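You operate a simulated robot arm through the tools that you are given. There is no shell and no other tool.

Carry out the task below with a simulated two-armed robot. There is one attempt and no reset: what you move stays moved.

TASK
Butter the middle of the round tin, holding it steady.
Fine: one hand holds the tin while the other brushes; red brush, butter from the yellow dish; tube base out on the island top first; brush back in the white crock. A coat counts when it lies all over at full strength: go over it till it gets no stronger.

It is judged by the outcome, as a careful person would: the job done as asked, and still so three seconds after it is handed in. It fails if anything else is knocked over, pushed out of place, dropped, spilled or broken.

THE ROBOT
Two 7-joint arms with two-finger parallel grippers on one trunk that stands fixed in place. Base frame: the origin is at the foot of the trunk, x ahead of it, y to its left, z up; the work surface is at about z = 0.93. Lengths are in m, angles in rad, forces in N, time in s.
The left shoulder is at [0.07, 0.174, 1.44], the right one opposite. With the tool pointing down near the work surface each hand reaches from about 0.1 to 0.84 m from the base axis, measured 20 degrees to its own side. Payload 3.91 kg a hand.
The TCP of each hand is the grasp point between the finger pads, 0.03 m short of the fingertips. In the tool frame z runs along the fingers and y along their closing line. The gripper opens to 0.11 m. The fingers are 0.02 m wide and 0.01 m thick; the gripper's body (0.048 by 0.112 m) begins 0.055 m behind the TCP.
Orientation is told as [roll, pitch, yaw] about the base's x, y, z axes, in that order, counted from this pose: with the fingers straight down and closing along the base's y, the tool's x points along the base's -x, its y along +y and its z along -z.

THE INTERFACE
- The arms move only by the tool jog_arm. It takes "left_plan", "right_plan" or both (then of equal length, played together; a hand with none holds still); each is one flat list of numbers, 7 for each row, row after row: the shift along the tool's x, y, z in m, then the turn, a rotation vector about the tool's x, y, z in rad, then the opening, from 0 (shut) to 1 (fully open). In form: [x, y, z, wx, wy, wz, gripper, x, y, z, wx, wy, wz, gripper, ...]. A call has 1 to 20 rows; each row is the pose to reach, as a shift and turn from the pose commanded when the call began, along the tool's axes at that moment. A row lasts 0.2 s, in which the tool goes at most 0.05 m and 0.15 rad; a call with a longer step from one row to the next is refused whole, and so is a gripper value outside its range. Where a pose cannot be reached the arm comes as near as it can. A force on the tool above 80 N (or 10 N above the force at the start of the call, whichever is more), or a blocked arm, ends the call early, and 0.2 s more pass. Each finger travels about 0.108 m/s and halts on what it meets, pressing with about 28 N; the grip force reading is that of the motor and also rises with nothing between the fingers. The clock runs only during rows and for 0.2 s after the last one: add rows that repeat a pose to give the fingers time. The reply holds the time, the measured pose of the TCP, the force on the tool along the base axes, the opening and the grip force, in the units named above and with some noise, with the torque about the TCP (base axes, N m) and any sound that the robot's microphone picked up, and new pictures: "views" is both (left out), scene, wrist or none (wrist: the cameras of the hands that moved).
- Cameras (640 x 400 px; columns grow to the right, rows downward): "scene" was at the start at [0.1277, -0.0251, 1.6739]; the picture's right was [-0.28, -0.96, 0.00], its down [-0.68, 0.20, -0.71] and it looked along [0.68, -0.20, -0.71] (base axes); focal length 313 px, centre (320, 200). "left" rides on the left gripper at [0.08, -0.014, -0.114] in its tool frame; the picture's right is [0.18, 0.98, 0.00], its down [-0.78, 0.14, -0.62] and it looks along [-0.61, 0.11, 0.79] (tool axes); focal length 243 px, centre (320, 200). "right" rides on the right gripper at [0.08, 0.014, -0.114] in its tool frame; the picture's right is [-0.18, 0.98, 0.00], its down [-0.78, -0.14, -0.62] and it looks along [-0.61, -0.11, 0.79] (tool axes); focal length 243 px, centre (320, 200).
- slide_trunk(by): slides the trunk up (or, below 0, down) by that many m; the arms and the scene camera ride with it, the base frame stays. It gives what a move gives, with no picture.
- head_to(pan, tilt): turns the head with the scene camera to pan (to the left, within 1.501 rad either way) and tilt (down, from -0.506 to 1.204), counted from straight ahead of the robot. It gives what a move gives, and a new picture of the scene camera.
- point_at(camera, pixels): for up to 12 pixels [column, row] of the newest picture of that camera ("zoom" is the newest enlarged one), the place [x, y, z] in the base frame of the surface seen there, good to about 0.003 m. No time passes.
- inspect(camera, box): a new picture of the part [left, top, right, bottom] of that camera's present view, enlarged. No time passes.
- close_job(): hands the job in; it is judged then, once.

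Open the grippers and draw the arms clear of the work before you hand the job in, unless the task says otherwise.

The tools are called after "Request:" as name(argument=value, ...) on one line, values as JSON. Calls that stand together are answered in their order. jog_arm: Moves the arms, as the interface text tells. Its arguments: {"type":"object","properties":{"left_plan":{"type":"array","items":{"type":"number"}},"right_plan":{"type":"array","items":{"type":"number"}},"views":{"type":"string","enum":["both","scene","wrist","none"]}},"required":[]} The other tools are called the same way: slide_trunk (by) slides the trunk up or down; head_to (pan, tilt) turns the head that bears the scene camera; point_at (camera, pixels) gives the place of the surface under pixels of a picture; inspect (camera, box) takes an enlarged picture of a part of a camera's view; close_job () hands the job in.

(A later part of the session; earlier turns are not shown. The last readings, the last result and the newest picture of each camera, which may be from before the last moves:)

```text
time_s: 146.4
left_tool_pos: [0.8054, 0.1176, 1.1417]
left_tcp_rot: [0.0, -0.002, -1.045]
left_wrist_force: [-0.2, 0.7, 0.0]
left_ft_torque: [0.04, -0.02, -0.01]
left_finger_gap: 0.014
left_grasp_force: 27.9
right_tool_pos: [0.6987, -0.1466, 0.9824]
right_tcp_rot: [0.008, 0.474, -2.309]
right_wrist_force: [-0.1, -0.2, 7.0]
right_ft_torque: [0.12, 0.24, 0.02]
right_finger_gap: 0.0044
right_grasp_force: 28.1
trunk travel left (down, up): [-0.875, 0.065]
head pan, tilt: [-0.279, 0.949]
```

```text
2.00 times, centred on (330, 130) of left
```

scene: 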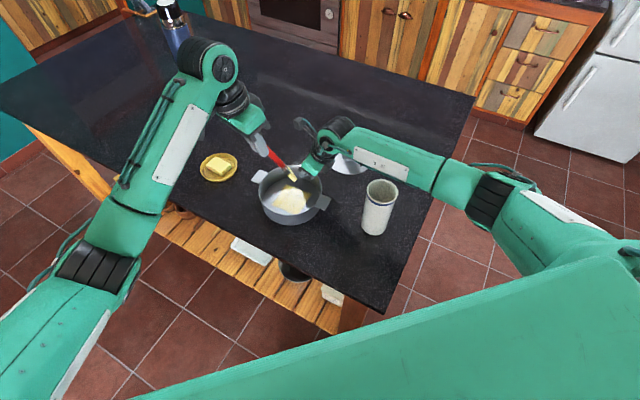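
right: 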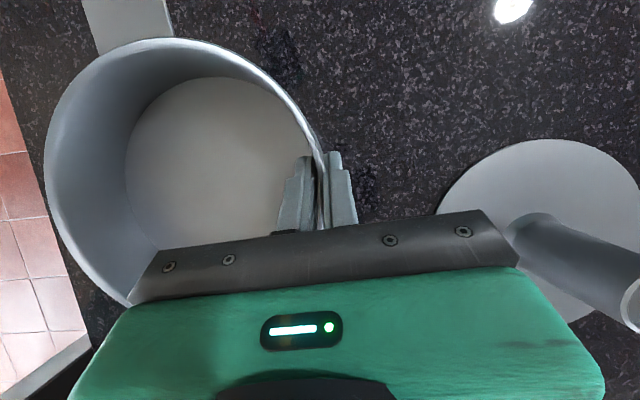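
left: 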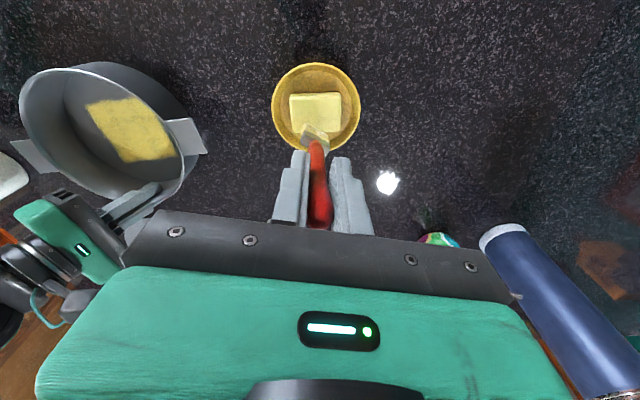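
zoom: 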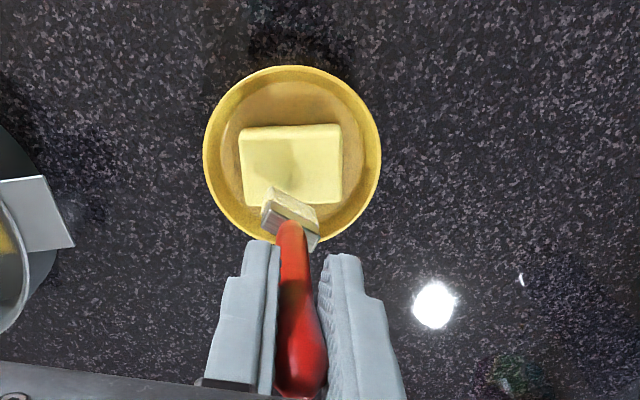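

Measure tip vs butter.

Request:
point_at(camera="left", pixels=[[307, 126], [302, 132], [326, 138], [319, 130], [290, 97], [340, 92], [341, 130], [291, 131], [315, 112]])

Request:
point_at(camera="scene", pixels=[[387, 180], [365, 192]])

Request:
inspect(camera="scene", box=[180, 90, 270, 190])

```text
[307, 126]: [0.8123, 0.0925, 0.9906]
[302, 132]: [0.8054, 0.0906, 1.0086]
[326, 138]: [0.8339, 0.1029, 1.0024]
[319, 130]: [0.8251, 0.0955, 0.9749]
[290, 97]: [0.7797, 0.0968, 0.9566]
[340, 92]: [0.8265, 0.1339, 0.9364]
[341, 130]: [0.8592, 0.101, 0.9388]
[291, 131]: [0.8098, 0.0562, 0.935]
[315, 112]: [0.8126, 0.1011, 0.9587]
```

```text
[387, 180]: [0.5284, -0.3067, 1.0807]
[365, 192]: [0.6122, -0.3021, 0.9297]
```

```text
4.00 times, centred on (225, 140) of scene
```

zoom: 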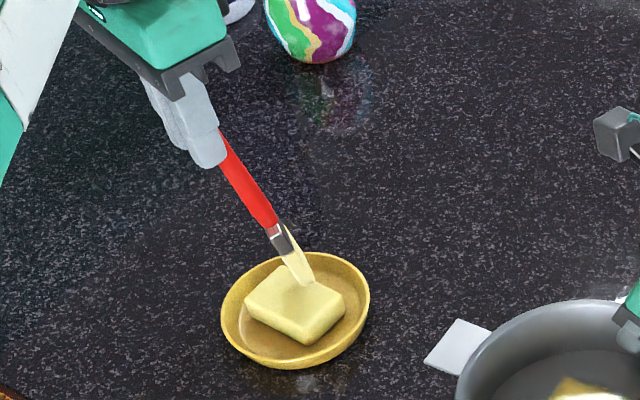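

Tip is over the butter (≈(0.82,0.092)), near an edge; nudge 8 mm inward and lower to touch.

Request:
jog_arm(left_plan=[0.0089, 0.0005, 0, 0, 0, 0, 0, 0.0089, 0.0005, 0.005, 0, 0, 0, 0, 0.0089, 0.0005, 0.0085, 0, 0, 0, 0], views="none")

Request:
jog_arm(left_plan=[0, 0, 0.0015, 0, 0, 0, 0], views="none")

Request:
jog_arm(left_plan=[0, 0, 0.001, 0, 0, 0, 0], views="none")

```text
time_s: 147.2
left_tool_pos: [0.8004, 0.1261, 1.1337]
left_tcp_rot: [0.001, -0.002, -1.046]
left_wrist_force: [0.5, -0.4, -0.8]
left_ft_torque: [0.05, 0.02, 0.0]
left_finger_gap: 0.0137
left_grasp_force: 28.8
right_tool_pos: [0.6991, -0.1463, 0.9819]
right_tcp_rot: [0.009, 0.475, -2.308]
right_wrist_force: [-1.0, 0.5, 7.7]
right_ft_torque: [0.08, 0.3, 0.02]
right_finger_gap: 0.0043
right_grasp_force: 27.9
trunk travel left (down, up): [-0.875, 0.065]
head pan, tilt: [-0.279, 0.949]
```

```text
time_s: 147.6
left_tool_pos: [0.8011, 0.1265, 1.1318]
left_tcp_rot: [-0.001, 0.0, -1.046]
left_wrist_force: [0.0, -0.3, -1.1]
left_ft_torque: [0.04, -0.02, 0.01]
left_finger_gap: 0.0142
left_grasp_force: 28.3
right_tool_pos: [0.6993, -0.146, 0.9828]
right_tcp_rot: [0.008, 0.475, -2.307]
right_wrist_force: [-0.7, -0.7, 6.0]
right_ft_torque: [0.07, 0.32, 0.05]
right_finger_gap: 0.0041
right_grasp_force: 28.0
trunk travel left (down, up): [-0.875, 0.065]
head pan, tilt: [-0.279, 0.949]
```

```text
time_s: 148.0
left_tool_pos: [0.8007, 0.1265, 1.1307]
left_tcp_rot: [0.0, 0.001, -1.049]
left_wrist_force: [0.5, -0.3, -0.6]
left_ft_torque: [0.0, 0.0, 0.0]
left_finger_gap: 0.014
left_grasp_force: 28.0
right_tool_pos: [0.6999, -0.1465, 0.9814]
right_tcp_rot: [0.008, 0.475, -2.307]
right_wrist_force: [0.0, 0.0, 7.6]
right_ft_torque: [0.07, 0.34, 0.03]
right_finger_gap: 0.0042
right_grasp_force: 27.9
trunk travel left (down, up): [-0.875, 0.065]
head pan, tilt: [-0.279, 0.949]
```

Not touching yet; a few more small steps.

Request:
jog_arm(left_plan=[0, 0, 0.0015, 0, 0, 0, 0], views="none")

Request:
jog_arm(left_plan=[0, 0, 0.0015, 0, 0, 0, 0], views="none")

Request:
jog_arm(left_plan=[0, 0, 0.001, 0, 0, 0, 0], views="wrist")

```text
time_s: 148.4
left_tool_pos: [0.8004, 0.1259, 1.1295]
left_tcp_rot: [0.001, -0.002, -1.046]
left_wrist_force: [-0.2, 0.0, 1.6]
left_ft_torque: [0.0, 0.08, -0.02]
left_finger_gap: 0.0141
left_grasp_force: 27.9
right_tool_pos: [0.7001, -0.146, 0.9822]
right_tcp_rot: [0.009, 0.474, -2.307]
right_wrist_force: [1.0, -0.6, 6.2]
right_ft_torque: [0.11, 0.26, 0.0]
right_finger_gap: 0.0042
right_grasp_force: 27.9
trunk travel left (down, up): [-0.875, 0.065]
head pan, tilt: [-0.279, 0.949]
```

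```text
time_s: 148.8
left_tool_pos: [0.8018, 0.126, 1.1297]
left_tcp_rot: [0.003, -0.001, -1.048]
left_wrist_force: [-0.6, -0.3, 9.5]
left_ft_torque: [-0.09, 0.16, -0.03]
left_finger_gap: 0.014
left_grasp_force: 28.3
right_tool_pos: [0.6979, -0.1466, 0.9828]
right_tcp_rot: [0.008, 0.474, -2.305]
right_wrist_force: [1.2, 0.2, 3.1]
right_ft_torque: [0.19, 0.04, -0.08]
right_finger_gap: 0.0042
right_grasp_force: 28.1
trunk travel left (down, up): [-0.875, 0.065]
head pan, tilt: [-0.279, 0.949]
```

```text
time_s: 149.2
left_tool_pos: [0.8019, 0.1257, 1.128]
left_tcp_rot: [0.004, -0.003, -1.047]
left_wrist_force: [-0.2, 0.4, 15.4]
left_ft_torque: [-0.31, -0.01, 0.03]
left_finger_gap: 0.0137
left_grasp_force: 28.2
right_tool_pos: [0.6983, -0.1468, 0.9809]
right_tcp_rot: [0.008, 0.474, -2.307]
right_wrist_force: [0.7, 0.5, -0.3]
right_ft_torque: [0.15, 0.06, -0.15]
right_finger_gap: 0.004
right_grasp_force: 28.0
trunk travel left (down, up): [-0.875, 0.065]
head pan, tilt: [-0.279, 0.949]
```

left: 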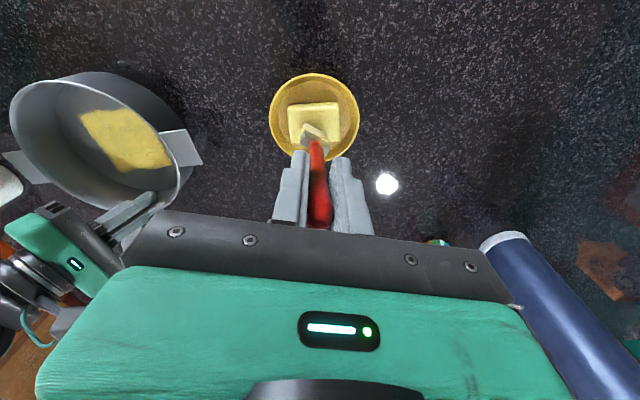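

Loaded (15 N). Lift and return over the tin with hand lean 0.15 (the brush itself leans ~0.22 in the grip).

Request:
jog_arm(left_plan=[0, 0, -0.001, 0, 0, 0, 0, 0.003, 0, -0.001, 0, 0, 0, 0, 0, 0, -0.001, 0, 0, 0, 0, -0.003, 0, -0.001, 0, 0, 0, 0, 0, 0, -0.001, 0, 0, 0, 0, 0, 0, -0.01, 0, 0, 0, 0, 0, 0, -0.04, 0, 0, 0, 0, 0, 0, -0.08, 0, 0, 0, 0, 0, 0, -0.12, 0, 0, 0, 0], views="none")

Request:
jog_arm(left_plan=[-0.0045, -0.0227, 0.0, 0.0075, -0.013, 0, 0, -0.009, -0.0454, 0.0, 0.015, -0.026, 0, 0, -0.0136, -0.0681, 0.003, 0.0225, -0.039, 0, 0, -0.0181, -0.0908, 0.007, 0.03, -0.052, 0, 0, -0.0226, -0.1135, 0.011, 0.0375, -0.065, 0, 0, -0.0271, -0.1362, 0.016, 0.045, -0.0779, 0, 0, -0.0316, -0.1589, 0.022, 0.0525, -0.0909, 0, 0, -0.0362, -0.1816, 0.028, 0.06, -0.1039, 0, 0, -0.0407, -0.2043, 0.034, 0.0675, -0.1169, 0, 0, -0.0452, -0.227, 0.04, 0.075, -0.1299, 0, 0])

Request:
inspect(camera="scene", box=[230, 100, 350, 230])

Request:
point_at(camera="scene", pixels=[[289.5, 174], [286.5, 169], [291, 177], [290, 180]])

```text
time_s: 151.2
left_tool_pos: [0.8017, 0.1239, 1.2469]
left_tcp_rot: [-0.001, 0.002, -1.045]
left_wrist_force: [0.3, 1.3, -0.1]
left_ft_torque: [-0.01, 0.03, 0.0]
left_finger_gap: 0.0141
left_grasp_force: 27.6
right_tool_pos: [0.6994, -0.1475, 0.9813]
right_tcp_rot: [0.008, 0.478, -2.308]
right_wrist_force: [-0.1, -0.6, 6.5]
right_ft_torque: [-0.12, 0.46, -0.04]
right_finger_gap: 0.0041
right_grasp_force: 27.4
trunk travel left (down, up): [-0.875, 0.065]
head pan, tilt: [-0.279, 0.949]
```

```text
time_s: 153.4
left_tool_pos: [0.626, -0.0272, 1.2081]
left_tcp_rot: [-0.078, -0.131, -1.041]
left_wrist_force: [0.6, 0.3, -0.4]
left_ft_torque: [0.02, 0.0, -0.03]
left_finger_gap: 0.0141
left_grasp_force: 28.0
right_tool_pos: [0.6995, -0.1472, 0.9819]
right_tcp_rot: [0.006, 0.477, -2.307]
right_wrist_force: [0.8, -1.7, 8.9]
right_ft_torque: [0.11, 0.28, 0.01]
right_finger_gap: 0.0042
right_grasp_force: 28.2
trunk travel left (down, up): [-0.875, 0.065]
head pan, tilt: [-0.279, 0.949]
```

scene: 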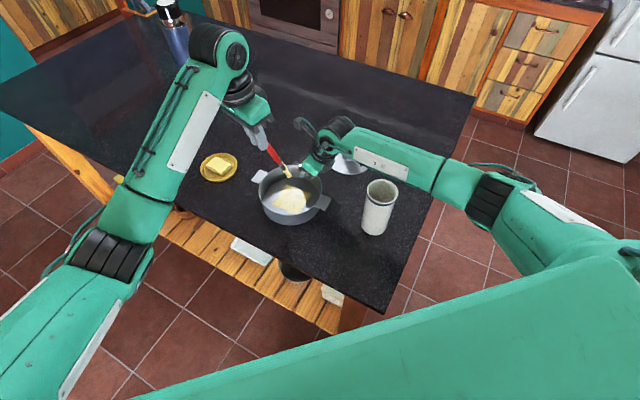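
left: 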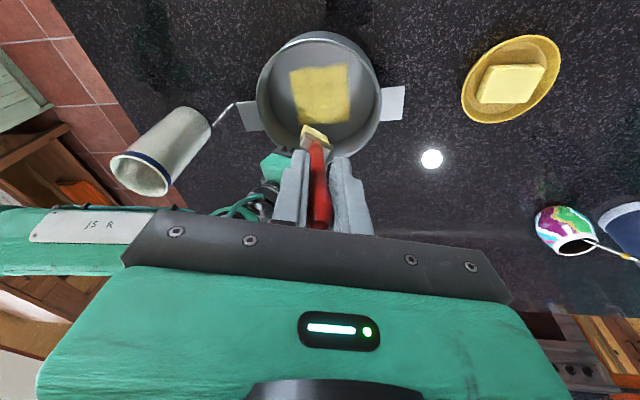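

```text
3.08 times, centred on (290, 165) of scene
```

zoom: 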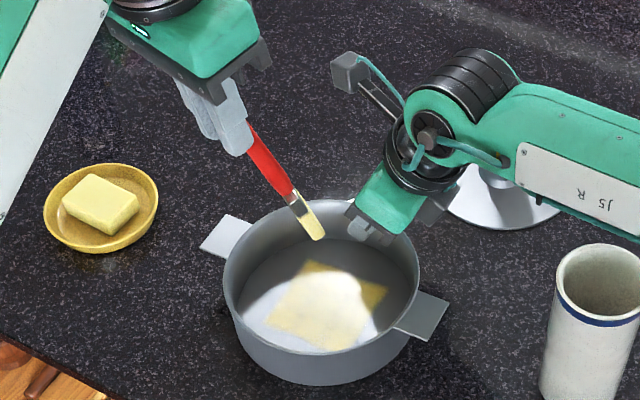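

```text
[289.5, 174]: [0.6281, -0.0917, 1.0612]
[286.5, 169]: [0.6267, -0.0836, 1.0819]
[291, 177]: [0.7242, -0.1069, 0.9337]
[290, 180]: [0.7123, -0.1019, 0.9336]
```

Tip above the patch centre. Lower and find contact again.

Request:
jog_arm(left_plan=[0.0032, 0.0019, 0.0247, 0, 0, 0, 0, 0.0071, 0.0041, 0.0544, 0, 0, 0, 0, 0.0104, 0.006, 0.0791, 0, 0, 0, 0, 0.0127, 0.0073, 0.0969, 0, 0, 0, 0, 0.0139, 0.008, 0.1064, 0, 0, 0, 0], views="none")

Request:
jog_arm(left_plan=[0.0003, 0.0001, 0.002, 0, 0, 0, 0], views="none")

Request:
jog_arm(left_plan=[0.0003, 0.0001, 0.002, 0, 0, 0, 0], views="none")

Request:
jog_arm(left_plan=[0.0001, 0.0001, 0.001, 0, 0, 0, 0], views="none")

Request:
jog_arm(left_plan=[0.0001, 0.0001, 0.001, 0, 0, 0, 0], views="none")

```text
time_s: 154.6
left_tool_pos: [0.6275, -0.0262, 1.0983]
left_tcp_rot: [-0.073, -0.129, -1.042]
left_wrist_force: [-0.4, 0.2, 0.1]
left_ft_torque: [-0.02, 0.05, -0.01]
left_finger_gap: 0.0138
left_grasp_force: 27.8
right_tool_pos: [0.6997, -0.1465, 0.9836]
right_tcp_rot: [0.009, 0.475, -2.308]
right_wrist_force: [2.2, -0.1, 7.6]
right_ft_torque: [0.15, 0.17, -0.04]
right_finger_gap: 0.004
right_grasp_force: 28.1
trunk travel left (down, up): [-0.875, 0.065]
head pan, tilt: [-0.279, 0.949]
```

```text
time_s: 155.0
left_tool_pos: [0.6267, -0.0269, 1.0966]
left_tcp_rot: [-0.074, -0.132, -1.042]
left_wrist_force: [0.0, -0.3, -1.5]
left_ft_torque: [0.02, 0.0, -0.05]
left_finger_gap: 0.0141
left_grasp_force: 28.1
right_tool_pos: [0.7001, -0.146, 0.982]
right_tcp_rot: [0.009, 0.475, -2.309]
right_wrist_force: [1.2, -0.5, 8.1]
right_ft_torque: [0.12, 0.19, -0.02]
right_finger_gap: 0.004
right_grasp_force: 28.5
trunk travel left (down, up): [-0.875, 0.065]
head pan, tilt: [-0.279, 0.949]
```

```text
time_s: 155.4
left_tool_pos: [0.6268, -0.0257, 1.0957]
left_tcp_rot: [-0.075, -0.131, -1.041]
left_wrist_force: [-0.2, 1.0, 6.6]
left_ft_torque: [-0.22, 0.01, 0.02]
left_finger_gap: 0.0138
left_grasp_force: 27.4
right_tool_pos: [0.6999, -0.1464, 0.9826]
right_tcp_rot: [0.006, 0.475, -2.308]
right_wrist_force: [4.9, -0.5, 5.4]
right_ft_torque: [0.27, 0.07, -0.07]
right_finger_gap: 0.0038
right_grasp_force: 27.8
trunk travel left (down, up): [-0.875, 0.065]
head pan, tilt: [-0.279, 0.949]
```

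```text
time_s: 155.8
left_tool_pos: [0.6271, -0.0273, 1.0963]
left_tcp_rot: [-0.076, -0.134, -1.044]
left_wrist_force: [0.4, 1.4, 13.3]
left_ft_torque: [-0.52, -0.04, 0.01]
left_finger_gap: 0.0142
left_grasp_force: 28.0
right_tool_pos: [0.6993, -0.1458, 0.9823]
right_tcp_rot: [0.009, 0.474, -2.308]
right_wrist_force: [6.3, -1.3, 2.5]
right_ft_torque: [0.37, -0.13, -0.18]
right_finger_gap: 0.0041
right_grasp_force: 28.3
trunk travel left (down, up): [-0.875, 0.065]
head pan, tilt: [-0.279, 0.949]
```

```text
time_s: 156.2
left_tool_pos: [0.6258, -0.026, 1.0943]
left_tcp_rot: [-0.077, -0.131, -1.044]
left_wrist_force: [-0.9, 3.3, 19.5]
left_ft_torque: [-0.56, 0.1, -0.06]
left_finger_gap: 0.0141
left_grasp_force: 27.8
right_tool_pos: [0.6994, -0.1472, 0.9834]
right_tcp_rot: [0.008, 0.475, -2.308]
right_wrist_force: [7.3, -1.4, 0.4]
right_ft_torque: [0.49, -0.3, -0.2]
right_finger_gap: 0.0041
right_grasp_force: 28.2
trunk travel left (down, up): [-0.875, 0.065]
head pan, tilt: [-0.279, 0.949]
```

Contact 19 N. Full re-pass, near half first with emphasis on the near-left edge.

Request:
jog_arm(left_plan=[0.0154, 0.0089, -0.0027, 0, 0, 0, 0, 0.0308, 0.0178, -0.0054, 0, 0, 0, 0, 0.0445, 0.0257, -0.0078, 0, 0, 0, 0, 0.0425, 0.0095, -0.0063, 0, 0, 0, 0, 0.0271, 0.0006, -0.0036, 0, 0, 0, 0, 0.0387, -0.0077, -0.0045, 0, 0, 0, 0, 0.025, -0.0156, -0.0021, 0, 0, 0, 0, 0.0349, -0.0249, -0.0027, 0, 0, 0, 0, 0.0213, -0.0327, 0.0007, 0, 0, 0, 0, 0.0295, -0.0429, 0.0004, 0, 0, 0, 0, 0.021, -0.0479, 0.0019, 0, 0, 0, 0, 0.0059, -0.0416, 0.0034, 0, 0, 0, 0, 0.0196, -0.0337, 0.001, 0, 0, 0, 0, 0.035, -0.0248, -0.0017, 0, 0, 0, 0, 0.0388, -0.0076, -0.0035, 0, 0, 0, 0, 0.0234, -0.0165, -0.0008, 0, 0, 0, 0, 0.008, -0.0254, 0.0019, 0, 0, 0, 0, -0.0075, -0.0343, 0.0046, 0, 0, 0, 0, -0.0259, -0.03, 0.0067, 0, 0, 0, 0, -0.0105, -0.0211, 0.004, 0, 0, 0, 0])

Request:
inspect(camera="scene", box=[250, 155, 340, 230])

```text
time_s: 160.4
left_tool_pos: [0.6152, -0.0463, 1.0931]
left_tcp_rot: [-0.074, -0.13, -1.042]
left_wrist_force: [0.8, 0.1, -0.8]
left_ft_torque: [-0.01, 0.03, 0.0]
left_finger_gap: 0.014
left_grasp_force: 27.8
right_tool_pos: [0.6997, -0.1468, 0.9817]
right_tcp_rot: [0.009, 0.473, -2.309]
right_wrist_force: [0.1, -0.4, 5.3]
right_ft_torque: [0.35, -0.01, -0.08]
right_finger_gap: 0.0039
right_grasp_force: 27.9
trunk travel left (down, up): [-0.875, 0.065]
head pan, tilt: [-0.279, 0.949]
```

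scene: 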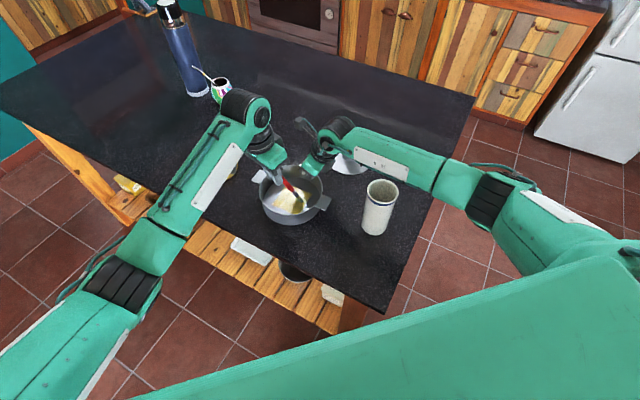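
left: 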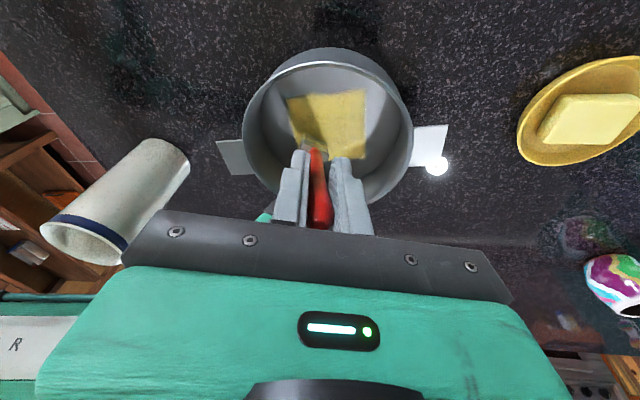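

```text
5.33 times, centred on (295, 192) of scene
```

zoom: 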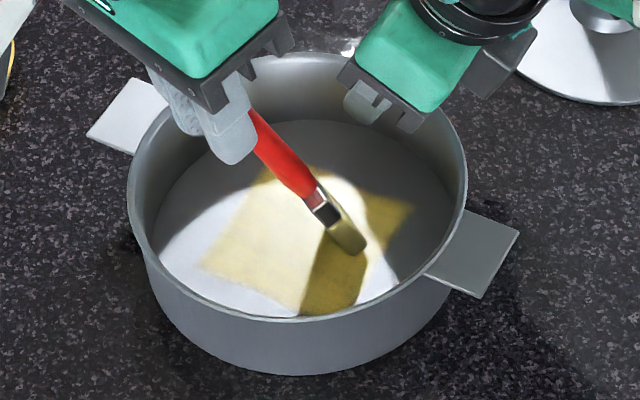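

The brush leans more in the grip. Find its tip now (scene ~(300,200)).

Request:
point_at(camera="scene", pixels=[[299.5, 199.5], [300.5, 201.5], [296, 193.5], [298, 201], [285, 180]])

Request:
jog_arm(left_plan=[0.0001, 0.0001, 0.001, 0, 0, 0, 0, 0.0003, 0.0001, 0.002, 0, 0, 0, 0], views="none")

```text
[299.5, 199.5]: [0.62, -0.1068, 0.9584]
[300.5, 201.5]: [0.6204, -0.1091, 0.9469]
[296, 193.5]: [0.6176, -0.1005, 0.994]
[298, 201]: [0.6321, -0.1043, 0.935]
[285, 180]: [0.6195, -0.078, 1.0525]
```

```text
time_s: 161.0
left_tool_pos: [0.6144, -0.0466, 1.0921]
left_tcp_rot: [-0.076, -0.133, -1.044]
left_wrist_force: [0.3, -0.2, 4.9]
left_ft_torque: [-0.24, -0.12, 0.03]
left_finger_gap: 0.014
left_grasp_force: 27.8
right_tool_pos: [0.6983, -0.1457, 0.9822]
right_tcp_rot: [0.009, 0.475, -2.307]
right_wrist_force: [2.2, 1.0, 4.2]
right_ft_torque: [0.04, 0.33, -0.07]
right_finger_gap: 0.0039
right_grasp_force: 28.1
trunk travel left (down, up): [-0.875, 0.065]
head pan, tilt: [-0.279, 0.949]
```

Tip ~(0.633,-0.108), light contact. Press 1 mm more and re-pass the far half.

Request:
jog_arm(left_plan=[-0.0307, -0.0009, 0.0051, 0, 0, 0, 0, -0.0162, 0.0075, 0.0026, 0, 0, 0, 0, -0.0016, 0.0159, 0, 0, 0, 0, 0, 0.0129, 0.0243, -0.0025, 0, 0, 0, 0, 0.0046, 0.0367, -0.0024, 0, 0, 0, 0, -0.0108, 0.0278, 0.0003, 0, 0, 0, 0, -0.0263, 0.0189, 0.003, 0, 0, 0, 0, -0.0314, 0.016, 0.0039, 0, 0, 0, 0, -0.0252, 0.0369, 0.0015, 0, 0, 0, 0, -0.0098, 0.0458, -0.0012, 0, 0, 0, 0, 0.0056, 0.0547, -0.0039, 0, 0, 0, 0, 0.0193, 0.0626, -0.0062, 0, 0, 0, 0, 0.0003, 0.0679, -0.0042, 0, 0, 0, 0, -0.0142, 0.0595, -0.0016, 0, 0, 0, 0, -0.0014, 0.0669, -0.0039, 0, 0, 0, 0, 0.0142, 0.0596, -0.0053, 0, 0, 0, 0, 0.0303, 0.0516, -0.0068, 0, 0, 0, 0, 0.0405, 0.0575, -0.0086, 0, 0, 0, 0, 0.0529, 0.0519, -0.0098, 0, 0, 0, 0, 0.0378, 0.0387, -0.0068, 0, 0, 0, 0], views="none")

Request:
jog_arm(left_plan=[-0.0039, -0.0022, -0.0297, 0, 0, 0, 0, -0.0104, -0.006, -0.0791, 0, 0, 0, 0, -0.0142, -0.0082, -0.1088, 0, 0, 0, 0])

Request:
inspect(camera="left", box=[230, 20, 430, 150])

Request:
inspect(camera="scene", box=[250, 155, 340, 230])

Request:
inspect(camera="scene", box=[278, 178, 322, 220])

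```text
time_s: 165.2
left_tool_pos: [0.6277, 0.0055, 1.0887]
left_tcp_rot: [-0.074, -0.127, -1.041]
left_wrist_force: [-0.5, 0.2, -0.2]
left_ft_torque: [0.0, 0.01, 0.01]
left_finger_gap: 0.014
left_grasp_force: 28.2
right_tool_pos: [0.6998, -0.1464, 0.9827]
right_tcp_rot: [0.008, 0.477, -2.306]
right_wrist_force: [-0.4, 1.9, 5.4]
right_ft_torque: [-0.12, 0.42, -0.11]
right_finger_gap: 0.004
right_grasp_force: 27.9
trunk travel left (down, up): [-0.875, 0.065]
head pan, tilt: [-0.279, 0.949]
```

```text
time_s: 166.0
left_tool_pos: [0.6267, 0.0065, 1.1992]
left_tcp_rot: [-0.076, -0.13, -1.043]
left_wrist_force: [0.2, -0.2, -0.2]
left_ft_torque: [0.02, 0.04, -0.01]
left_finger_gap: 0.0141
left_grasp_force: 27.8
right_tool_pos: [0.7005, -0.1458, 0.9816]
right_tcp_rot: [0.008, 0.477, -2.309]
right_wrist_force: [0.7, 0.4, 4.8]
right_ft_torque: [0.21, 0.32, 0.03]
right_finger_gap: 0.004
right_grasp_force: 28.0
trunk travel left (down, up): [-0.875, 0.065]
head pan, tilt: [-0.279, 0.949]
```

scene: 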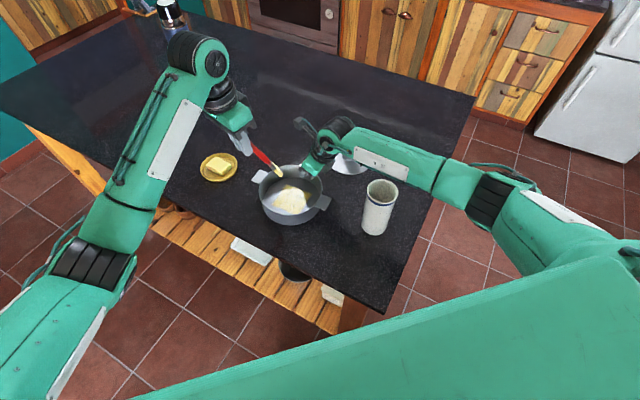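
left: 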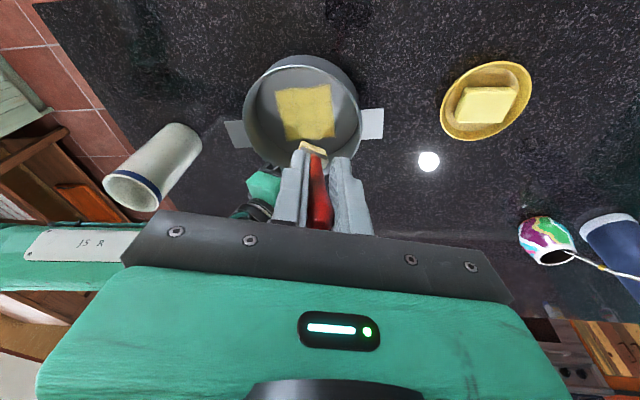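

```text
3.08 times, centred on (330, 85) of left
```

zoom: 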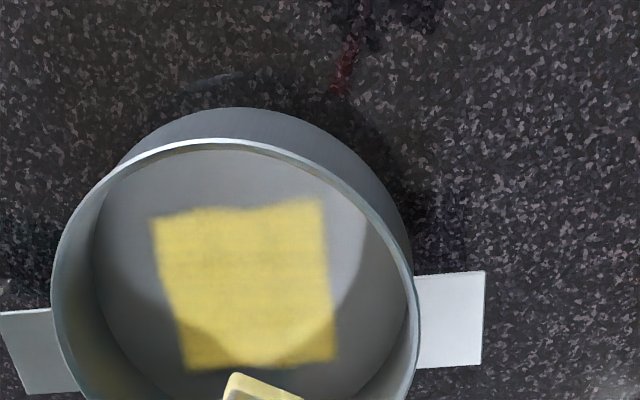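

```text
5.33 times, centred on (295, 192) of scene
```

zoom: 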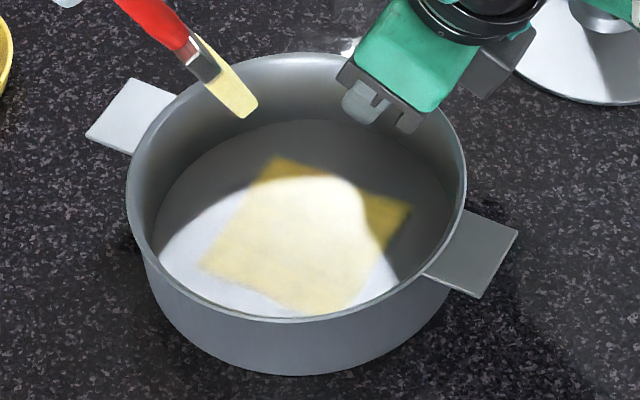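

```text
9.52 times, centred on (300, 199) of scene
```

zoom: 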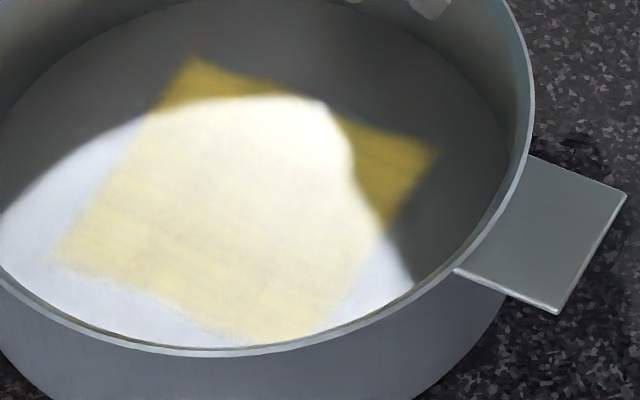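

Colour no longer changes. Only the near-left edge's middle shows a ~2 mm dip, so I'll add a stroke along that edge. Locate the tip first.

Request:
point_at(camera="scene", pixels=[[280, 174.5], [278, 171.5], [275.5, 168], [271, 162]])

Request:
point_at(camera="left", pixels=[[275.5, 89.5], [308, 88], [331, 84], [335, 136], [287, 139], [308, 93], [301, 148], [322, 152]])

```text
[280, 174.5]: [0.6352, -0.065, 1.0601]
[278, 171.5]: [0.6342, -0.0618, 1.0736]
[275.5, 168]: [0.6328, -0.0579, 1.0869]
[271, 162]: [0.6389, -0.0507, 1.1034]
```

```text
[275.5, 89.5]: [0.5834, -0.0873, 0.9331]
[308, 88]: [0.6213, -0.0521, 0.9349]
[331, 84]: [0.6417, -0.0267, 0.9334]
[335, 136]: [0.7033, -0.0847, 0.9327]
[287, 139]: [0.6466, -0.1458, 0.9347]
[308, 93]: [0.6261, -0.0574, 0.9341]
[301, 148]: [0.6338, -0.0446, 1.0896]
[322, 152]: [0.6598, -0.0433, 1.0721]
```

Edge middle at (0.621,-0.052) is about 3 mm short of the straight line between corners. Move the tip to the start of that edge and lower.

Request:
jog_arm(left_plan=[0.0129, -0.0185, -0.0003, 0, 0, 0, 0, 0.0259, -0.037, -0.0006, 0, 0, 0, 0, 0.0291, -0.0352, 0.0241, 0, 0, 0, 0, 0.033, -0.0329, 0.0538, 0, 0, 0, 0, 0.0363, -0.031, 0.0785, 0, 0, 0, 0, 0.0386, -0.0297, 0.0963, 0, 0, 0, 0, 0.0398, -0.029, 0.1057, 0, 0, 0, 0])

Request:
inspect(camera="left", box=[230, 50, 430, 180])

Request:
inspect(camera="scene", box=[240, 130, 340, 230])

```text
time_s: 167.6
left_tool_pos: [0.5838, 0.0111, 1.0924]
left_tcp_rot: [-0.075, -0.13, -1.044]
left_wrist_force: [-0.6, 0.4, 0.5]
left_ft_torque: [0.01, 0.01, 0.01]
left_finger_gap: 0.0139
left_grasp_force: 28.1
right_tool_pos: [0.6998, -0.1478, 0.9816]
right_tcp_rot: [0.008, 0.474, -2.31]
right_wrist_force: [-1.5, -0.4, 6.0]
right_ft_torque: [0.23, 0.2, 0.01]
right_finger_gap: 0.0041
right_grasp_force: 27.7
trunk travel left (down, up): [-0.875, 0.065]
head pan, tilt: [-0.279, 0.949]
```

scene: 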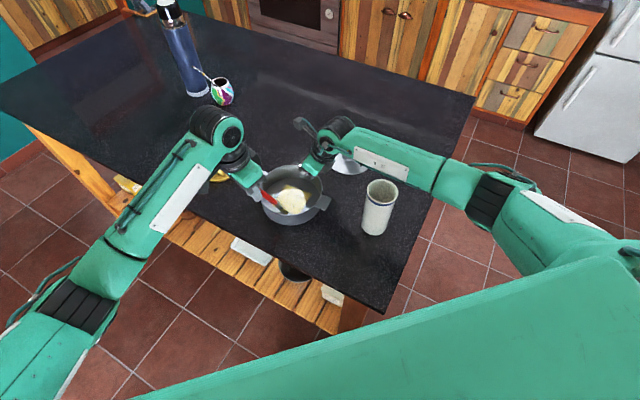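
left: 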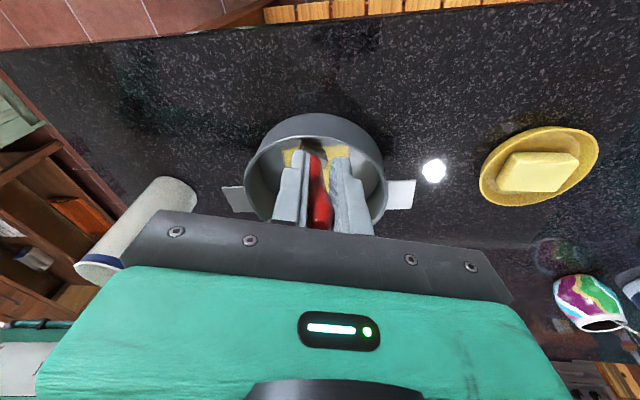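

```text
3.08 times, centred on (330, 115) of left
```

zoom: 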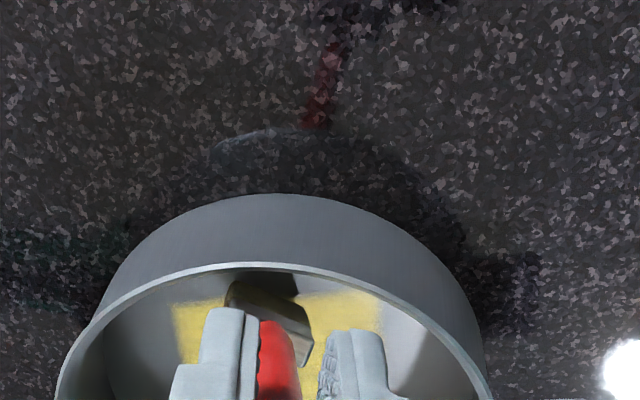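

```text
4.00 times, centred on (290, 180) of scene
```

zoom: 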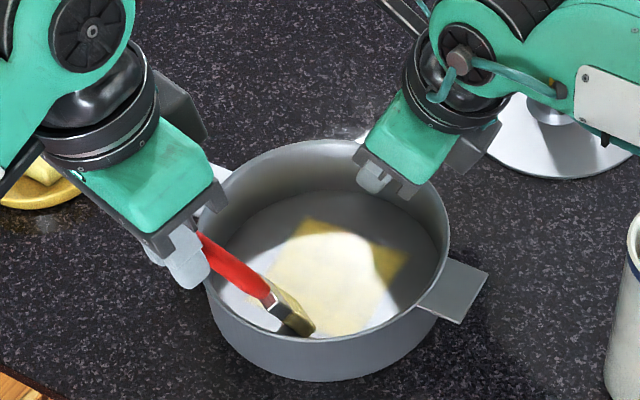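

Find the tip and step down to contact there.

Request:
point_at(camera="scene", pixels=[[287, 211.5], [285, 208.5], [282, 204], [284, 212.5]])

Request:
jog_arm(left_plan=[0.0003, 0.0001, 0.002, 0, 0, 0, 0], views="none")

Request:
jog_arm(left_plan=[0.0001, 0.0001, 0.001, 0, 0, 0, 0], views="none")

Request:
jog_arm(left_plan=[0.0001, 0.0001, 0.001, 0, 0, 0, 0], views="none")

```text
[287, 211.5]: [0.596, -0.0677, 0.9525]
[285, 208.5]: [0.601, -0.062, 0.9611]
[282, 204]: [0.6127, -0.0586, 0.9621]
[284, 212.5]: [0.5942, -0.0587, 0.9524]
```

```text
time_s: 168.0
left_tool_pos: [0.5843, 0.0107, 1.0894]
left_tcp_rot: [-0.075, -0.129, -1.041]
left_wrist_force: [0.5, -0.8, 0.5]
left_ft_torque: [0.01, 0.01, 0.0]
left_finger_gap: 0.0139
left_grasp_force: 27.9
right_tool_pos: [0.6991, -0.1466, 0.9826]
right_tcp_rot: [0.01, 0.475, -2.308]
right_wrist_force: [0.0, -0.6, 6.3]
right_ft_torque: [0.16, 0.26, 0.01]
right_finger_gap: 0.0038
right_grasp_force: 27.7
trunk travel left (down, up): [-0.875, 0.065]
head pan, tilt: [-0.279, 0.949]
```

```text
time_s: 168.4
left_tool_pos: [0.5843, 0.0089, 1.0883]
left_tcp_rot: [-0.074, -0.129, -1.042]
left_wrist_force: [0.0, 0.0, 0.0]
left_ft_torque: [-0.02, 0.02, 0.01]
left_finger_gap: 0.0139
left_grasp_force: 27.9
right_tool_pos: [0.7001, -0.1472, 0.9822]
right_tcp_rot: [0.009, 0.474, -2.311]
right_wrist_force: [1.2, 0.1, 6.7]
right_ft_torque: [0.1, 0.28, -0.04]
right_finger_gap: 0.0041
right_grasp_force: 28.8
trunk travel left (down, up): [-0.875, 0.065]
head pan, tilt: [-0.279, 0.949]
```

```text
time_s: 168.8
left_tool_pos: [0.5842, 0.0092, 1.0879]
left_tcp_rot: [-0.074, -0.132, -1.041]
left_wrist_force: [-0.6, 0.8, 0.2]
left_ft_torque: [-0.02, 0.01, 0.01]
left_finger_gap: 0.014
left_grasp_force: 28.0
right_tool_pos: [0.6996, -0.147, 0.9827]
right_tcp_rot: [0.008, 0.473, -2.307]
right_wrist_force: [1.0, 0.1, 5.7]
right_ft_torque: [0.2, 0.19, -0.03]
right_finger_gap: 0.0038
right_grasp_force: 28.2
trunk travel left (down, up): [-0.875, 0.065]
head pan, tilt: [-0.279, 0.949]
```

No contact yet; continue down.

Request:
jog_arm(left_plan=[0.0001, 0.0001, 0.001, 0, 0, 0, 0, 0.0003, 0.0001, 0.002, 0, 0, 0, 0], views="none")

Request:
jog_arm(left_plan=[0.0001, 0.0001, 0.001, 0, 0, 0, 0], views="none")

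Request:
jog_arm(left_plan=[0.0001, 0.0001, 0.001, 0, 0, 0, 0], views="none")

```text
time_s: 169.4
left_tool_pos: [0.5834, 0.0092, 1.0863]
left_tcp_rot: [-0.074, -0.135, -1.043]
left_wrist_force: [-1.6, 5.0, 16.7]
left_ft_torque: [-0.47, -0.11, -0.01]
left_finger_gap: 0.0139
left_grasp_force: 27.6
right_tool_pos: [0.699, -0.1464, 0.9831]
right_tcp_rot: [0.009, 0.476, -2.308]
right_wrist_force: [4.5, -1.9, 0.2]
right_ft_torque: [0.62, -0.39, -0.17]
right_finger_gap: 0.0042
right_grasp_force: 28.1
trunk travel left (down, up): [-0.875, 0.065]
head pan, tilt: [-0.279, 0.949]
```

```text
time_s: 169.8
left_tool_pos: [0.5833, 0.0093, 1.0851]
left_tcp_rot: [-0.073, -0.132, -1.042]
left_wrist_force: [-1.8, 6.6, 19.5]
left_ft_torque: [-0.36, -0.09, -0.01]
left_finger_gap: 0.0137
left_grasp_force: 27.9
right_tool_pos: [0.7001, -0.1462, 0.9825]
right_tcp_rot: [0.008, 0.474, -2.31]
right_wrist_force: [6.4, -3.9, 0.1]
right_ft_torque: [0.45, -0.22, -0.21]
right_finger_gap: 0.0041
right_grasp_force: 28.3
trunk travel left (down, up): [-0.875, 0.065]
head pan, tilt: [-0.279, 0.949]
```

```text
time_s: 170.2
left_tool_pos: [0.5832, 0.01, 1.0831]
left_tcp_rot: [-0.074, -0.13, -1.042]
left_wrist_force: [-2.3, 7.2, 19.8]
left_ft_torque: [-0.4, -0.07, -0.04]
left_finger_gap: 0.014
left_grasp_force: 27.6
right_tool_pos: [0.699, -0.1471, 0.982]
right_tcp_rot: [0.008, 0.476, -2.309]
right_wrist_force: [6.5, -4.6, -0.3]
right_ft_torque: [0.22, 0.0, -0.2]
right_finger_gap: 0.0039
right_grasp_force: 27.9
trunk travel left (down, up): [-0.875, 0.065]
head pan, tilt: [-0.279, 0.949]
```

Contact ~19 N. Stroke back and forth along that edge, then lift and look.

Request:
jog_arm(left_plan=[0.0049, -0.0006, -0.0006, 0, 0, 0, 0, 0.0088, 0.0143, -0.0022, 0, 0, 0, 0, 0.0128, 0.0294, -0.0039, 0, 0, 0, 0, 0.0167, 0.0443, -0.0055, 0, 0, 0, 0, 0.0181, 0.0497, -0.0061, 0, 0, 0, 0, 0.0167, 0.0443, -0.0055, 0, 0, 0, 0, 0.0128, 0.0294, -0.0039, 0, 0, 0, 0, 0.0088, 0.0143, -0.0022, 0, 0, 0, 0, 0.0049, -0.0006, -0.0006, 0, 0, 0, 0, 0.0017, -0.0129, 0.0007, 0, 0, 0, 0, 0.0049, -0.0006, -0.0006, 0, 0, 0, 0, 0.0088, 0.0143, -0.0022, 0, 0, 0, 0, 0.0128, 0.0294, -0.0039, 0, 0, 0, 0, 0.0167, 0.0443, -0.0055, 0, 0, 0, 0], views="none")

Request:
jog_arm(left_plan=[-0.0039, -0.0022, -0.0297, 0, 0, 0, 0, -0.0104, -0.006, -0.0791, 0, 0, 0, 0, -0.0155, -0.009, -0.1187, 0, 0, 0, 0])

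Request:
inspect(camera="left", box=[230, 20, 430, 150])

Request:
inspect(camera="scene", box=[250, 155, 340, 230])

```text
time_s: 173.2
left_tool_pos: [0.6139, 0.0468, 1.0835]
left_tcp_rot: [-0.074, -0.13, -1.043]
left_wrist_force: [-1.6, -1.7, 1.1]
left_ft_torque: [-0.34, 0.02, -0.13]
left_finger_gap: 0.0135
left_grasp_force: 27.4
right_tool_pos: [0.6985, -0.1474, 0.9814]
right_tcp_rot: [0.01, 0.474, -2.311]
right_wrist_force: [1.4, 2.2, 5.6]
right_ft_torque: [-0.04, 0.36, -0.02]
right_finger_gap: 0.0039
right_grasp_force: 27.6
trunk travel left (down, up): [-0.875, 0.065]
head pan, tilt: [-0.279, 0.949]
```

```text
time_s: 174.0
left_tool_pos: [0.613, 0.0463, 1.2038]
left_tcp_rot: [-0.075, -0.13, -1.042]
left_wrist_force: [0.5, 0.5, -0.9]
left_ft_torque: [0.04, -0.01, 0.0]
left_finger_gap: 0.0141
left_grasp_force: 27.9
right_tool_pos: [0.6998, -0.1468, 0.9813]
right_tcp_rot: [0.01, 0.475, -2.307]
right_wrist_force: [0.2, -2.3, 6.7]
right_ft_torque: [0.01, 0.46, 0.01]
right_finger_gap: 0.0041
right_grasp_force: 27.9
trunk travel left (down, up): [-0.875, 0.065]
head pan, tilt: [-0.279, 0.949]
```

scene: 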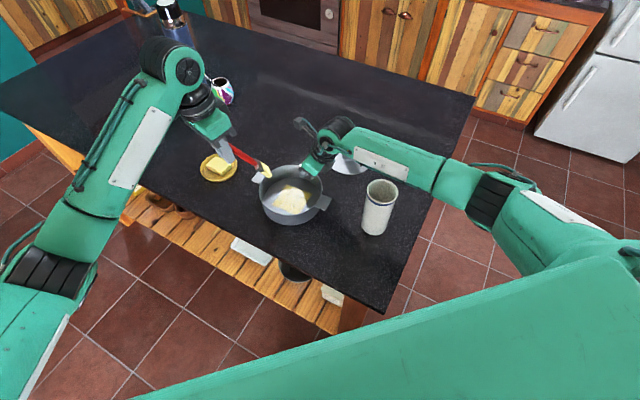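
left: 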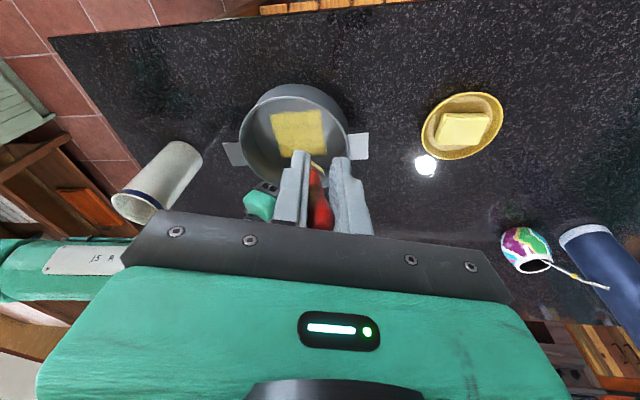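

```text
3.08 times, centred on (330, 85) of left
```

zoom: 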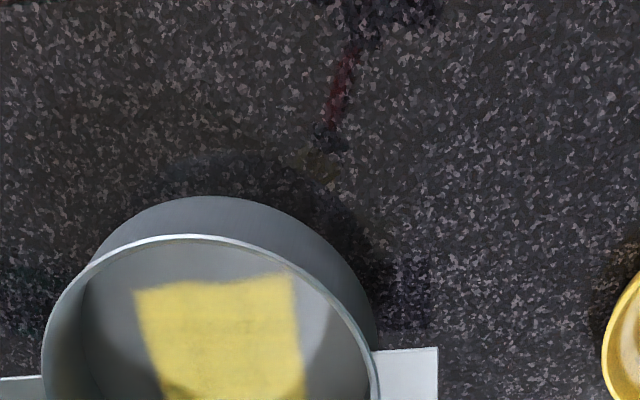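

```text
5.33 times, centred on (295, 192) of scene
```

zoom: 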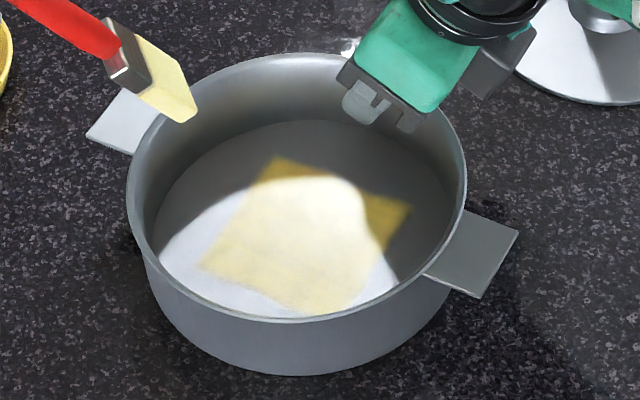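

The patch is even with straight edges all round, and no longer gets stronger. Now release the tin: open the right fingers a little and rise straight up, while the left hand shifts aside.

Request:
jog_arm(right_plan=[0, 0, 0, 0, 0, 0, 0.1, 0, 0, 0, 0, 0, 0, 0.2, 0, 0, 0, 0, 0, 0, 0.25, 0.0023, 0, -0.0044, 0, 0, 0, 0.25, 0.0069, 0, -0.0133, 0, 0, 0, 0.25, 0.0137, 0, -0.0267, 0, 0, 0, 0.25, 0.0229, 0, -0.0445, 0, 0, 0, 0.25, 0.0366, 0, -0.0711, 0, 0, 0, 0.25], left_plan=[0, 0, 0, 0, 0, 0, 0, 0.0086, 0.0049, -0.0065, 0, 0, 0, 0, 0.0214, 0.0124, -0.0137, 0, 0, 0, 0, 0.0342, 0.0198, -0.016, 0, 0, 0, 0, 0.0471, 0.0272, -0.0182, 0, 0, 0, 0, 0.0599, 0.0346, -0.0205, 0, 0, 0, 0, 0.0728, 0.042, -0.0227, 0, 0, 0, 0, 0.0856, 0.0494, -0.0249, 0, 0, 0, 0])

Request:
inspect(camera="scene", box=[180, 100, 400, 240])

```text
time_s: 175.8
left_tool_pos: [0.613, 0.1492, 1.2123]
left_tcp_rot: [-0.075, -0.13, -1.042]
left_wrist_force: [0.0, 0.1, -0.7]
left_ft_torque: [-0.01, -0.02, 0.03]
left_finger_gap: 0.0139
left_grasp_force: 27.7
right_tool_pos: [0.6968, -0.1455, 1.0614]
right_tcp_rot: [0.008, 0.476, -2.309]
right_wrist_force: [0.0, -0.6, 0.3]
right_ft_torque: [-0.03, 0.01, -0.01]
right_finger_gap: 0.0272
right_grasp_force: 0.2
trunk travel left (down, up): [-0.875, 0.065]
head pan, tilt: [-0.279, 0.949]
```

scene: 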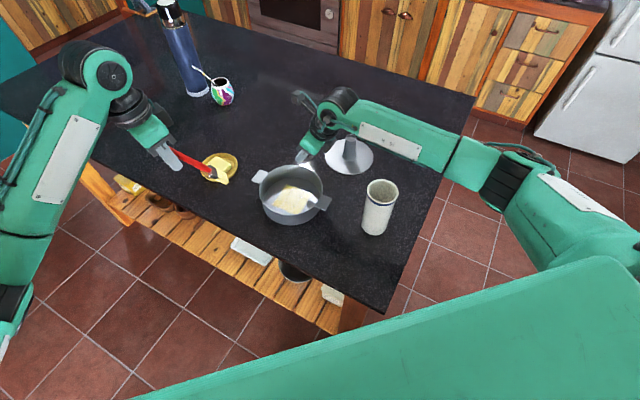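
right: 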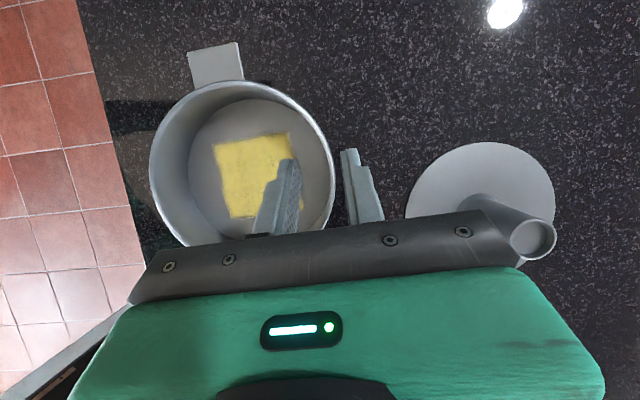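
left: 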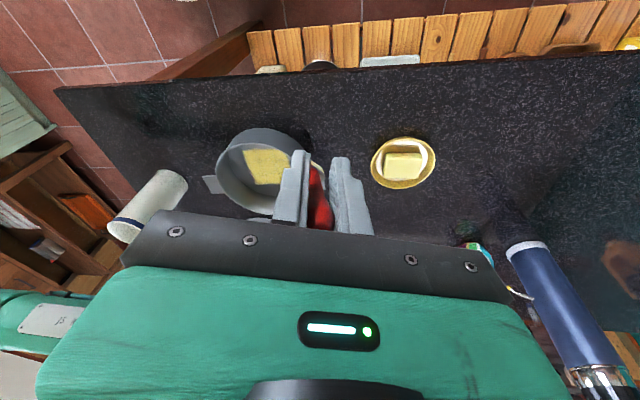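

```text
2.86 times, centred on (290, 170) of scene
```

zoom: 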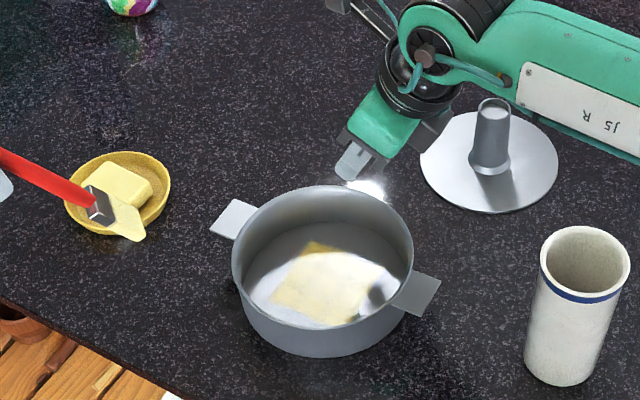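

Tin rests flat. Raise the right hand and withdraw it to the right.

Request:
jog_arm(right_plan=[0.0183, 0, -0.0356, 0, 0, 0, 0.25, 0.0366, 0, -0.0711, 0, 0, 0, 0.25, 0.0548, 0, -0.1067, 0, 0, 0, 0.25, 0.0731, 0, -0.1422, 0, 0, 0, 0.25, 0.0371, 0.016, -0.1638, 0, 0, 0, 0.25, 0.001, 0.0321, -0.1855, 0, 0, 0, 0.25, -0.035, 0.0481, -0.2071, 0, 0, 0, 0.25, -0.0711, 0.0641, -0.2287, 0, 0, 0, 0.25, -0.1071, 0.0801, -0.2504, 0, 0, 0, 0.25, -0.1431, 0.0962, -0.272, 0, 0, 0, 0.25, -0.1792, 0.1122, -0.2937, 0, 0, 0, 0.25, -0.2152, 0.1282, -0.3153, 0, 0, 0, 0.25, -0.2512, 0.1442, -0.3369, 0, 0, 0, 0.25, -0.2873, 0.1603, -0.3586, 0, 0, 0, 0.25, -0.3233, 0.1763, -0.3802, 0, 0, 0, 0.25], views="scene")

Request:
inspect(camera="scene", box=[120, 70, 340, 240])

Request:
inspect(camera="left", box=[230, 120, 430, 250])

```text
time_s: 179.0
left_tool_pos: [0.6126, 0.1473, 1.2129]
left_tcp_rot: [-0.076, -0.128, -1.042]
left_wrist_force: [-1.5, 0.5, -0.2]
left_ft_torque: [0.03, 0.03, 0.01]
left_finger_gap: 0.0138
left_grasp_force: 27.9
right_tool_pos: [0.5175, -0.6048, 1.2546]
right_tcp_rot: [0.007, 0.476, -2.309]
right_wrist_force: [0.1, 0.1, 0.3]
right_ft_torque: [-0.01, 0.02, -0.02]
right_finger_gap: 0.0275
right_grasp_force: 0.1
trunk travel left (down, up): [-0.875, 0.065]
head pan, tilt: [-0.279, 0.949]
```

scene: 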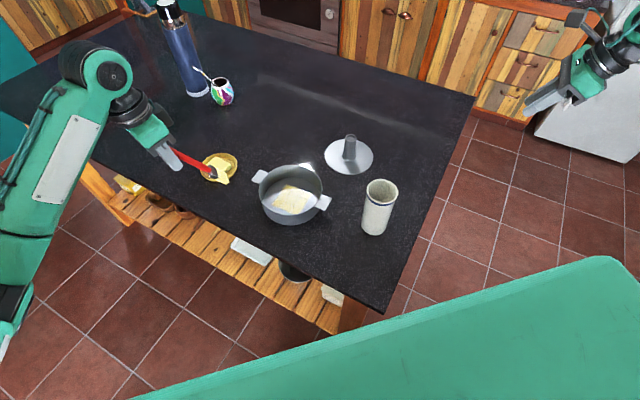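

```text
2.35 times, centred on (230, 155) of scene
```

zoom: 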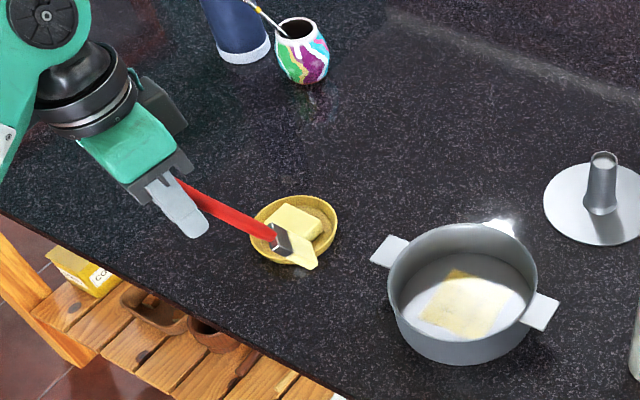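

```text
3.08 times, centred on (330, 185) of left
```

zoom: 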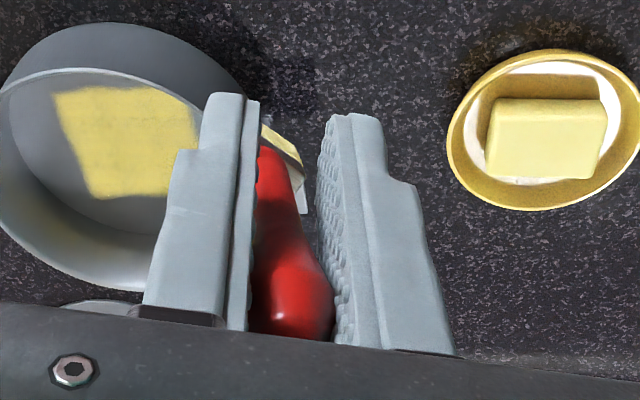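

Now measure the brush's direction: handle near (178,153), ferrule (213,172), tip (223,181).

Request:
point_at(camera="scene", pixels=[[183, 155], [190, 159], [200, 164], [207, 168], [213, 171], [220, 178], [225, 182], [229, 184]])

Request:
inspect(camera="scene", box=[150, 120, 250, 200])

```text
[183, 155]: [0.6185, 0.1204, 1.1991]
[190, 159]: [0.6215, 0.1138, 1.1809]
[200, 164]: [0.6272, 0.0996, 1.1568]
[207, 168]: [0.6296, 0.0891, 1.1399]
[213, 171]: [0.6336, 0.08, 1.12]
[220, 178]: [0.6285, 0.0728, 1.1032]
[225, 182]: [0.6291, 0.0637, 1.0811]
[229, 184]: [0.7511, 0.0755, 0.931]
```

```text
5.00 times, centred on (200, 160) of scene
```

zoom: 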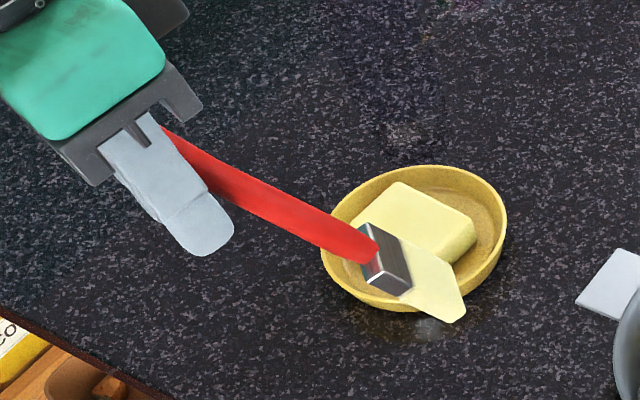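

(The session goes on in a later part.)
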